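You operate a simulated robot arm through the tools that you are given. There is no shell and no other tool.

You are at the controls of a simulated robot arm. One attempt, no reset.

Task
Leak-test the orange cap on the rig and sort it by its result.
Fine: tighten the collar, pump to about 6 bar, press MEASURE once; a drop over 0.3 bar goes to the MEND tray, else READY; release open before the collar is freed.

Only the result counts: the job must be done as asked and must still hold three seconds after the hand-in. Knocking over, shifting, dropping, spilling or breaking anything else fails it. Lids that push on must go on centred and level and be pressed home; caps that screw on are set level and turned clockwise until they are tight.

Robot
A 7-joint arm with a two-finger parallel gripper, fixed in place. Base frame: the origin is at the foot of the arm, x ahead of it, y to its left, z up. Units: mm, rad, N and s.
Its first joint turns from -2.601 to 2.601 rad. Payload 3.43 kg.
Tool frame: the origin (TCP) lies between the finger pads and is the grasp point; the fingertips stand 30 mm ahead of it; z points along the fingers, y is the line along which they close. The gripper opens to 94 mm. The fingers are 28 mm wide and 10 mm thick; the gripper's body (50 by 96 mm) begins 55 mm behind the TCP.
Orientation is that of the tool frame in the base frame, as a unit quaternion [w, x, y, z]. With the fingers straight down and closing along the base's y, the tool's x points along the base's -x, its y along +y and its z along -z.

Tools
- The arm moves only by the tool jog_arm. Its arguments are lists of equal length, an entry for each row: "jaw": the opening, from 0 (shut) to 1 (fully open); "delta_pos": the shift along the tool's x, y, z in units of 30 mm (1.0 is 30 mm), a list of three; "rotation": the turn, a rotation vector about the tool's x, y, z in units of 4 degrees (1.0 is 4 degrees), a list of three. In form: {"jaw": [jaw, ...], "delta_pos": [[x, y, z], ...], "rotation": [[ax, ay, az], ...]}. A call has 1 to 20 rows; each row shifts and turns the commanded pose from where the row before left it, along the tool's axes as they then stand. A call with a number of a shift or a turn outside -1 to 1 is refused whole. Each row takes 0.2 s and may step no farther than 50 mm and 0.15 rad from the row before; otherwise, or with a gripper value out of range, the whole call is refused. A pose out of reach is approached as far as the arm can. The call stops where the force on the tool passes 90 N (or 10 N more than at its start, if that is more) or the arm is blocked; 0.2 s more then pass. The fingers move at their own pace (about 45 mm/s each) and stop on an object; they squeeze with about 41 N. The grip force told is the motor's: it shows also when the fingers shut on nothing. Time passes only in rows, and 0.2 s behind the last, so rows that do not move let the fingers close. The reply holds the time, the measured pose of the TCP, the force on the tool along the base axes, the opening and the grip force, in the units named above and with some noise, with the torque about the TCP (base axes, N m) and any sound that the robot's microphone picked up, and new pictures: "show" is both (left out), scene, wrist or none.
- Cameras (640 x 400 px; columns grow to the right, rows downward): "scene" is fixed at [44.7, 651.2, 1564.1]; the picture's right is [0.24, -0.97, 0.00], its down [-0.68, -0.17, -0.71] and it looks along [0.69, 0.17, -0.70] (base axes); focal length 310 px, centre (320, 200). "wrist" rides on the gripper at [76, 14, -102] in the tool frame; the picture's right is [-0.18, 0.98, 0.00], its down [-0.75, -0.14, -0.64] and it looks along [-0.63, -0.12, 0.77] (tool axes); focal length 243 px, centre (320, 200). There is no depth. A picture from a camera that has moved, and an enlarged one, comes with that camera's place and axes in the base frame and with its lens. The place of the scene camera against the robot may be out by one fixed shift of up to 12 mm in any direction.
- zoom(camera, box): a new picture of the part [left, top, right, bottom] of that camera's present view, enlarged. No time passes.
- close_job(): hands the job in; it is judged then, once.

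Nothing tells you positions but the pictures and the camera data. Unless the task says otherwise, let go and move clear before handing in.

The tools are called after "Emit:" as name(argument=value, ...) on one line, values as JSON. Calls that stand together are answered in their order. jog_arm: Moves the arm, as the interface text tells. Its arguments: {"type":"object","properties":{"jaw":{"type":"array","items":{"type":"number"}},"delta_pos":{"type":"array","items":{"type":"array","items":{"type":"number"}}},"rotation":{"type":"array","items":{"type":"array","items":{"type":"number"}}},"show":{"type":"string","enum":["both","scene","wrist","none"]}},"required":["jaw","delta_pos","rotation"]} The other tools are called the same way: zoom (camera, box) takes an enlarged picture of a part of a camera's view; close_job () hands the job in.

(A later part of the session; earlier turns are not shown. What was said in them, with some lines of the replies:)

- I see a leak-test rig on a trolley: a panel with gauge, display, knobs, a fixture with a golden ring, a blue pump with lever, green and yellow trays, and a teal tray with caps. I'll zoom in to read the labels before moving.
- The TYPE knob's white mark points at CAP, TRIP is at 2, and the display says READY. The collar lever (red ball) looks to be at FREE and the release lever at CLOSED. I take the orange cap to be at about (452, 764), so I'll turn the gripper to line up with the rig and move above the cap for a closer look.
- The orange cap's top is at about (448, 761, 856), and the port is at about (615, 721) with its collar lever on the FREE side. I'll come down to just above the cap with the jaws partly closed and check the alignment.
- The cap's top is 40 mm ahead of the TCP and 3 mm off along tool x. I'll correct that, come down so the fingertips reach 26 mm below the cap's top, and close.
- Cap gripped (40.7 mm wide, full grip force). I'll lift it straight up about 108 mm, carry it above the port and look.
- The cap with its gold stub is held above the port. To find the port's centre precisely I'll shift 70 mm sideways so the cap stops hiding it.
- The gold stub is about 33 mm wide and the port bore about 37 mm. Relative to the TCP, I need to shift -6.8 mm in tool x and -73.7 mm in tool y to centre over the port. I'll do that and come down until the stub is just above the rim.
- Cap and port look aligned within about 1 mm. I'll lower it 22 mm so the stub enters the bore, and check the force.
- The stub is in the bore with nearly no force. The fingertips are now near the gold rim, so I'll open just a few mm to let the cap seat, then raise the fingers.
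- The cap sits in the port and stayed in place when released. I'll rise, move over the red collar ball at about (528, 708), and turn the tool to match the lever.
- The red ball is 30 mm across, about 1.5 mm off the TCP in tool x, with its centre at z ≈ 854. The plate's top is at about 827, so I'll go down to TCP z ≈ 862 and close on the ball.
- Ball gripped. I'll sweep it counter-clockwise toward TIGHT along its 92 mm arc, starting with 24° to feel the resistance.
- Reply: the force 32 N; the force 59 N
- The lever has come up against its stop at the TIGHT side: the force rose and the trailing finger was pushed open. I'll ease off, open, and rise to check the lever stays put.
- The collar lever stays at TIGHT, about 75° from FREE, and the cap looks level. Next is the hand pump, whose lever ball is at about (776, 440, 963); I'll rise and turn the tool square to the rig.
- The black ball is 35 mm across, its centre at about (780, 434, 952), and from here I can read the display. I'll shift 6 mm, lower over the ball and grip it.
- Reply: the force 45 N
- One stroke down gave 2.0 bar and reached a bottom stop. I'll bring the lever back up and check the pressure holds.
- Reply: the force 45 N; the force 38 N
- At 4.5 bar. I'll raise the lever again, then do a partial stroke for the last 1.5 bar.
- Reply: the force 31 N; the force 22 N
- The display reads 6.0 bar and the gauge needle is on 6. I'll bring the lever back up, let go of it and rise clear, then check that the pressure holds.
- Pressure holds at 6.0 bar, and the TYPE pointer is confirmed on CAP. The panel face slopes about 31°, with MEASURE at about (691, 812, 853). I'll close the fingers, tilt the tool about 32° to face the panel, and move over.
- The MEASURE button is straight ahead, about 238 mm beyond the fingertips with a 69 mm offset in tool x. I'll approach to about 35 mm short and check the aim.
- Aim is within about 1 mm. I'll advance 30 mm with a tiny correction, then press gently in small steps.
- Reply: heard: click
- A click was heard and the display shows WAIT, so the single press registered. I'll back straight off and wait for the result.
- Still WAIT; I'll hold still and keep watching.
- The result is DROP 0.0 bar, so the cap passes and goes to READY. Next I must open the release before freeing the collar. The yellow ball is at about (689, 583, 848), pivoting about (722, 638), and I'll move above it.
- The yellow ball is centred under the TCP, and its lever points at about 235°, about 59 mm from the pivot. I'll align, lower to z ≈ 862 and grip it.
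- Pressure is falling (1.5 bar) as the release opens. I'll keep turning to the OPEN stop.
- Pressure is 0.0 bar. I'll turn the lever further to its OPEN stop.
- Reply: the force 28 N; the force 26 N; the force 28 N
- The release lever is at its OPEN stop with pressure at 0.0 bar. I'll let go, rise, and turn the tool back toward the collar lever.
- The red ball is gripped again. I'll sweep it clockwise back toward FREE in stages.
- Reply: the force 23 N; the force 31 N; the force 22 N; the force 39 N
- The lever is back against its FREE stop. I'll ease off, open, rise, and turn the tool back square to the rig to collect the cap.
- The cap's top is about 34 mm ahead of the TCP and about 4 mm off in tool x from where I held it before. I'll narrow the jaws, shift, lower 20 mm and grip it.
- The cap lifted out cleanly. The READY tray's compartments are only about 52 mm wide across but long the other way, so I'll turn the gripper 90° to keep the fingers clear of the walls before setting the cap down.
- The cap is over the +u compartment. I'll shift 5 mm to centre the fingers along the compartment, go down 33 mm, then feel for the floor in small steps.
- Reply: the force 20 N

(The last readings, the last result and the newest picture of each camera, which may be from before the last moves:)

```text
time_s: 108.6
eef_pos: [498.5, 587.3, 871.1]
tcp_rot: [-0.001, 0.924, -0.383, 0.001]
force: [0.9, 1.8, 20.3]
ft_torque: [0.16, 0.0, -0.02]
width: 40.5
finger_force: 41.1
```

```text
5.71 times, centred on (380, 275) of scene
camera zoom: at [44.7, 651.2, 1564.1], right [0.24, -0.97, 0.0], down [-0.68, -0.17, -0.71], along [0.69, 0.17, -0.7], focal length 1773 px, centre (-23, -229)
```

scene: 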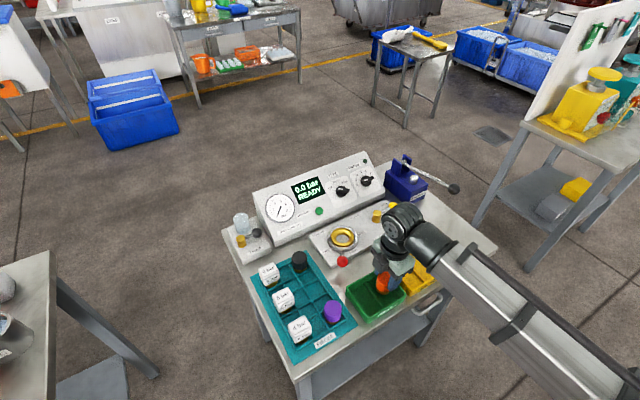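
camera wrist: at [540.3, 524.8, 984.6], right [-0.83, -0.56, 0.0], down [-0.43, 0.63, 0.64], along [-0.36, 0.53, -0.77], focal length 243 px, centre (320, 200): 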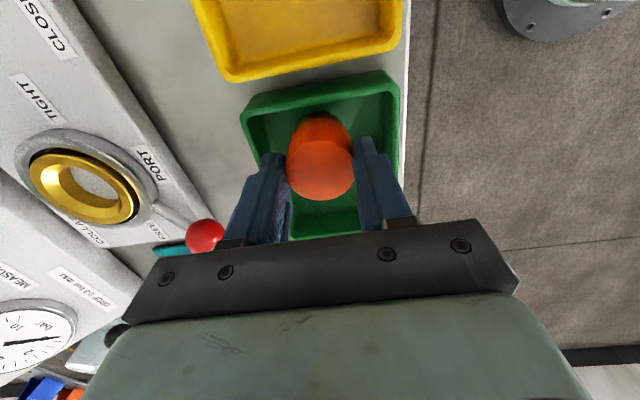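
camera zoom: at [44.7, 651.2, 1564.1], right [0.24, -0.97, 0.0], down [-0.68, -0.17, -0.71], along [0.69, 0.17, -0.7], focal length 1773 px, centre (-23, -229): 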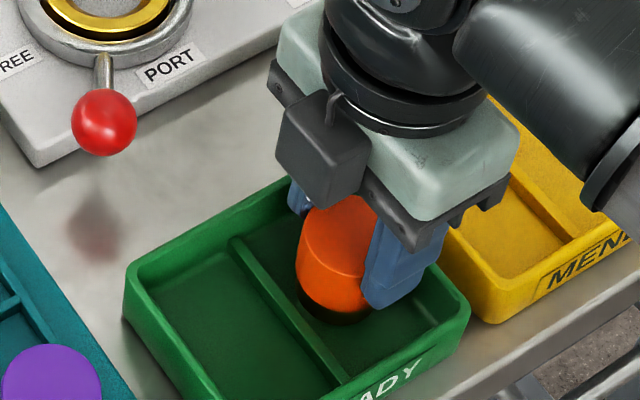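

The cap has touched the tray floor (20 N). I'll relieve 1 mm, open gently and lift straight off.

Emit:
jog_arm(jaw=[0.3, 0.45, 0.5, 0.5, 0.5, 0.5, 0.5, 0.5, 0.5], delta_pos=[[0, 0, -0.03], [0, 0, 0], [0, 0, 0], [0, 0, 0], [0, 0, -0.4], [0, 0, -0.9], [0, 0, -0.9], [0, 0, -0.9], [0, 0, 0]], rotation=[[0, 0, 0], [0, 0, 0], [0, 0, 0], [0, 0, 0], [0, 0, 0], [0, 0, 0], [0, 0, 0], [0, 0, 0], [0, 0, 0]], show="both")

Emit:
zoom(camera="scene", box=[340, 240, 420, 310])

Emit:
zoom(camera="wrist", box=[160, 0, 480, 220])

```text
time_s: 110.6
eef_pos: [496.3, 588.3, 963.2]
tcp_rot: [0.0, 0.924, -0.382, 0.0]
force: [0.1, -0.1, 0.0]
ft_torque: [-0.03, 0.0, -0.01]
width: 46.8
finger_force: 0.0
camera wrist: at [539.5, 524.1, 1065.5], right [-0.83, -0.56, 0.0], down [-0.43, 0.63, 0.64], along [-0.36, 0.53, -0.77], focal length 243 px, centre (320, 200)
```

scene: 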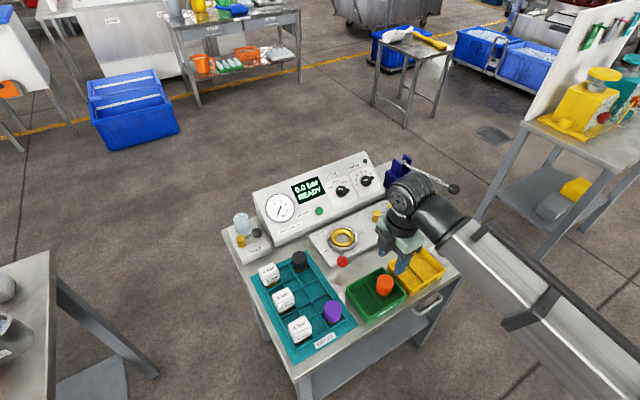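
wrist: 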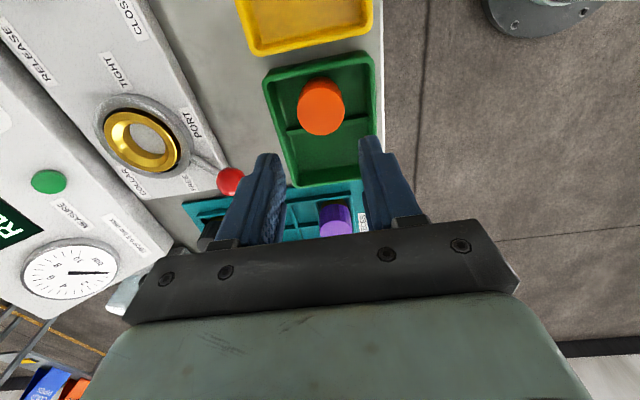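

```text
5.71 times, centred on (380, 275) of scene
camera zoom: at [44.7, 651.2, 1564.1], right [0.24, -0.97, 0.0], down [-0.68, -0.17, -0.71], along [0.69, 0.17, -0.7], focal length 1773 px, centre (-23, -229)
```

zoom: 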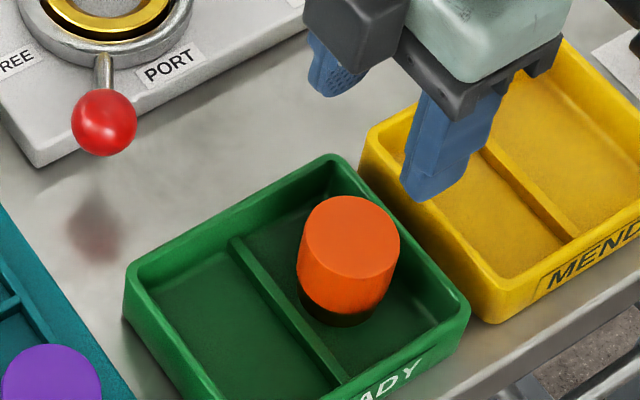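

```text
1.82 times, centred on (320, 110) of wrist
camera zoom: at [539.5, 524.1, 1065.5], right [-0.83, -0.56, 0.0], down [-0.43, 0.63, 0.64], along [-0.36, 0.53, -0.77], focal length 441 px, centre (320, 364)
```

zoom: 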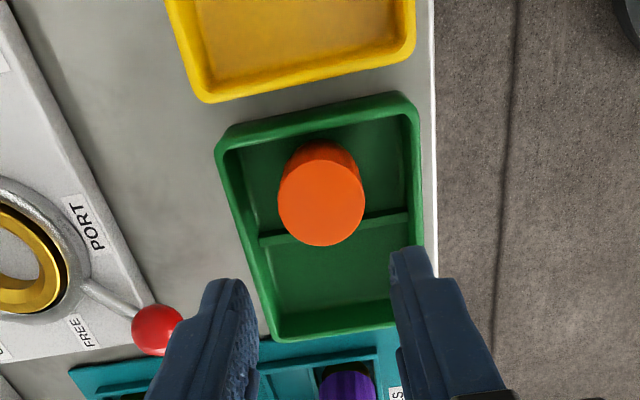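

The orange cap stands upright in the READY tray. I'll rise clear and take a last look at the whole bench before handing in.

Emit:
jog_arm(jaw=[0.5, 0.5, 0.5, 0.5, 0.5, 0.5, 0.5, 0.5], delta_pos=[[0, 0, -0.9], [0, 0, -0.9], [0, 0, -0.9], [0, 0, -0.9], [0, 0, 0], [0, 0, 0], [0, 0, 0], [0, 0, 0]], rotation=[[0, 0, 0], [0, 0, 0], [0, 0, 0], [0, 0, 0], [0, 0, 0], [0, 0, 0], [0, 0, 0], [0, 0, 0]], show="both")

Emit:
zoom(camera="scene", box=[220, 140, 480, 350])

Emit:
zoom(camera="wrist", box=[200, 20, 440, 200])

```text
time_s: 112.4
eef_pos: [495.8, 590.3, 1071.2]
tcp_rot: [-0.001, 0.924, -0.383, 0.0]
force: [-0.5, -0.3, 0.9]
ft_torque: [0.0, -0.01, 0.01]
width: 47.0
finger_force: 0.1
camera wrist: at [539.4, 525.2, 1173.6], right [-0.83, -0.56, 0.0], down [-0.43, 0.63, 0.64], along [-0.36, 0.53, -0.77], focal length 243 px, centre (320, 200)
```

scene: 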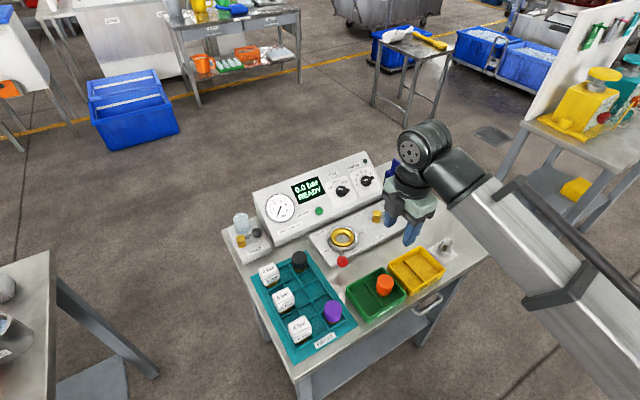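
wrist: 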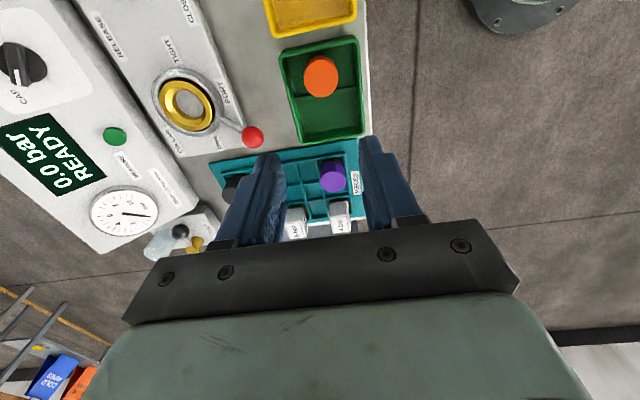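

```text
1.90 times, centred on (350, 245) of scene
camera zoom: at [44.7, 651.2, 1564.1], right [0.24, -0.97, 0.0], down [-0.68, -0.17, -0.71], along [0.69, 0.17, -0.7], focal length 591 px, centre (263, 114)
```

zoom: 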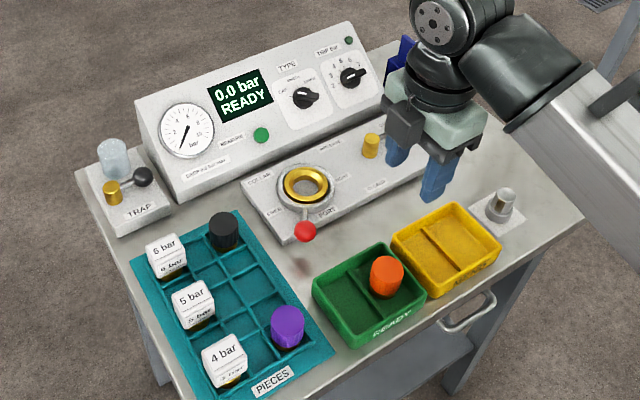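

```text
2.22 times, centred on (320, 110) of wrist
camera zoom: at [539.4, 525.2, 1173.6], right [-0.83, -0.56, 0.0], down [-0.43, 0.63, 0.64], along [-0.36, 0.53, -0.77], focal length 539 px, centre (320, 400)
```

zoom: 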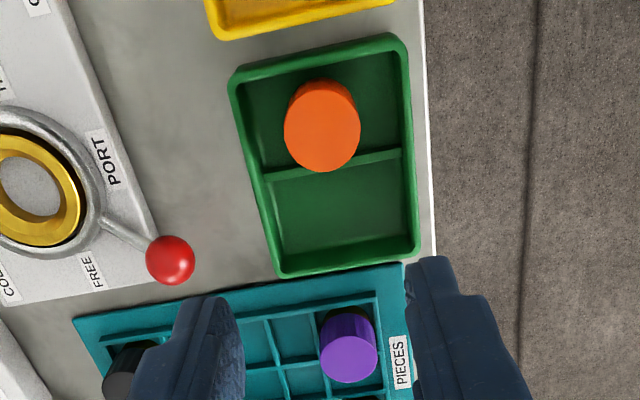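

The orange cap measured a 0.0 bar drop and now stands in the READY tray. The release was opened before the collar was freed, the gauge reads 0.0 bar, and nothing else has moved. The gripper is clear, so I'm handing the job in.

Emit:
close_job()

```text
The job is handed in.
```

The orange cap passed its leak test and now stands upright in the READY tray. The job is handed in.

- **Test:** I tightened the collar, pumped to 6.0 bar and pressed MEASURE once. The display read DROP 0.0 bar, within the 0.3 bar limit.
- **Release:** I opened the release and the pressure fell to 0.0 bar before I freed the collar and lifted the cap out.
- **Bench as left:** The release lever is still at OPEN and the collar lever is back at FREE. In the last pictures the other pieces and trays were where they started, and the gripper was clear of everything.
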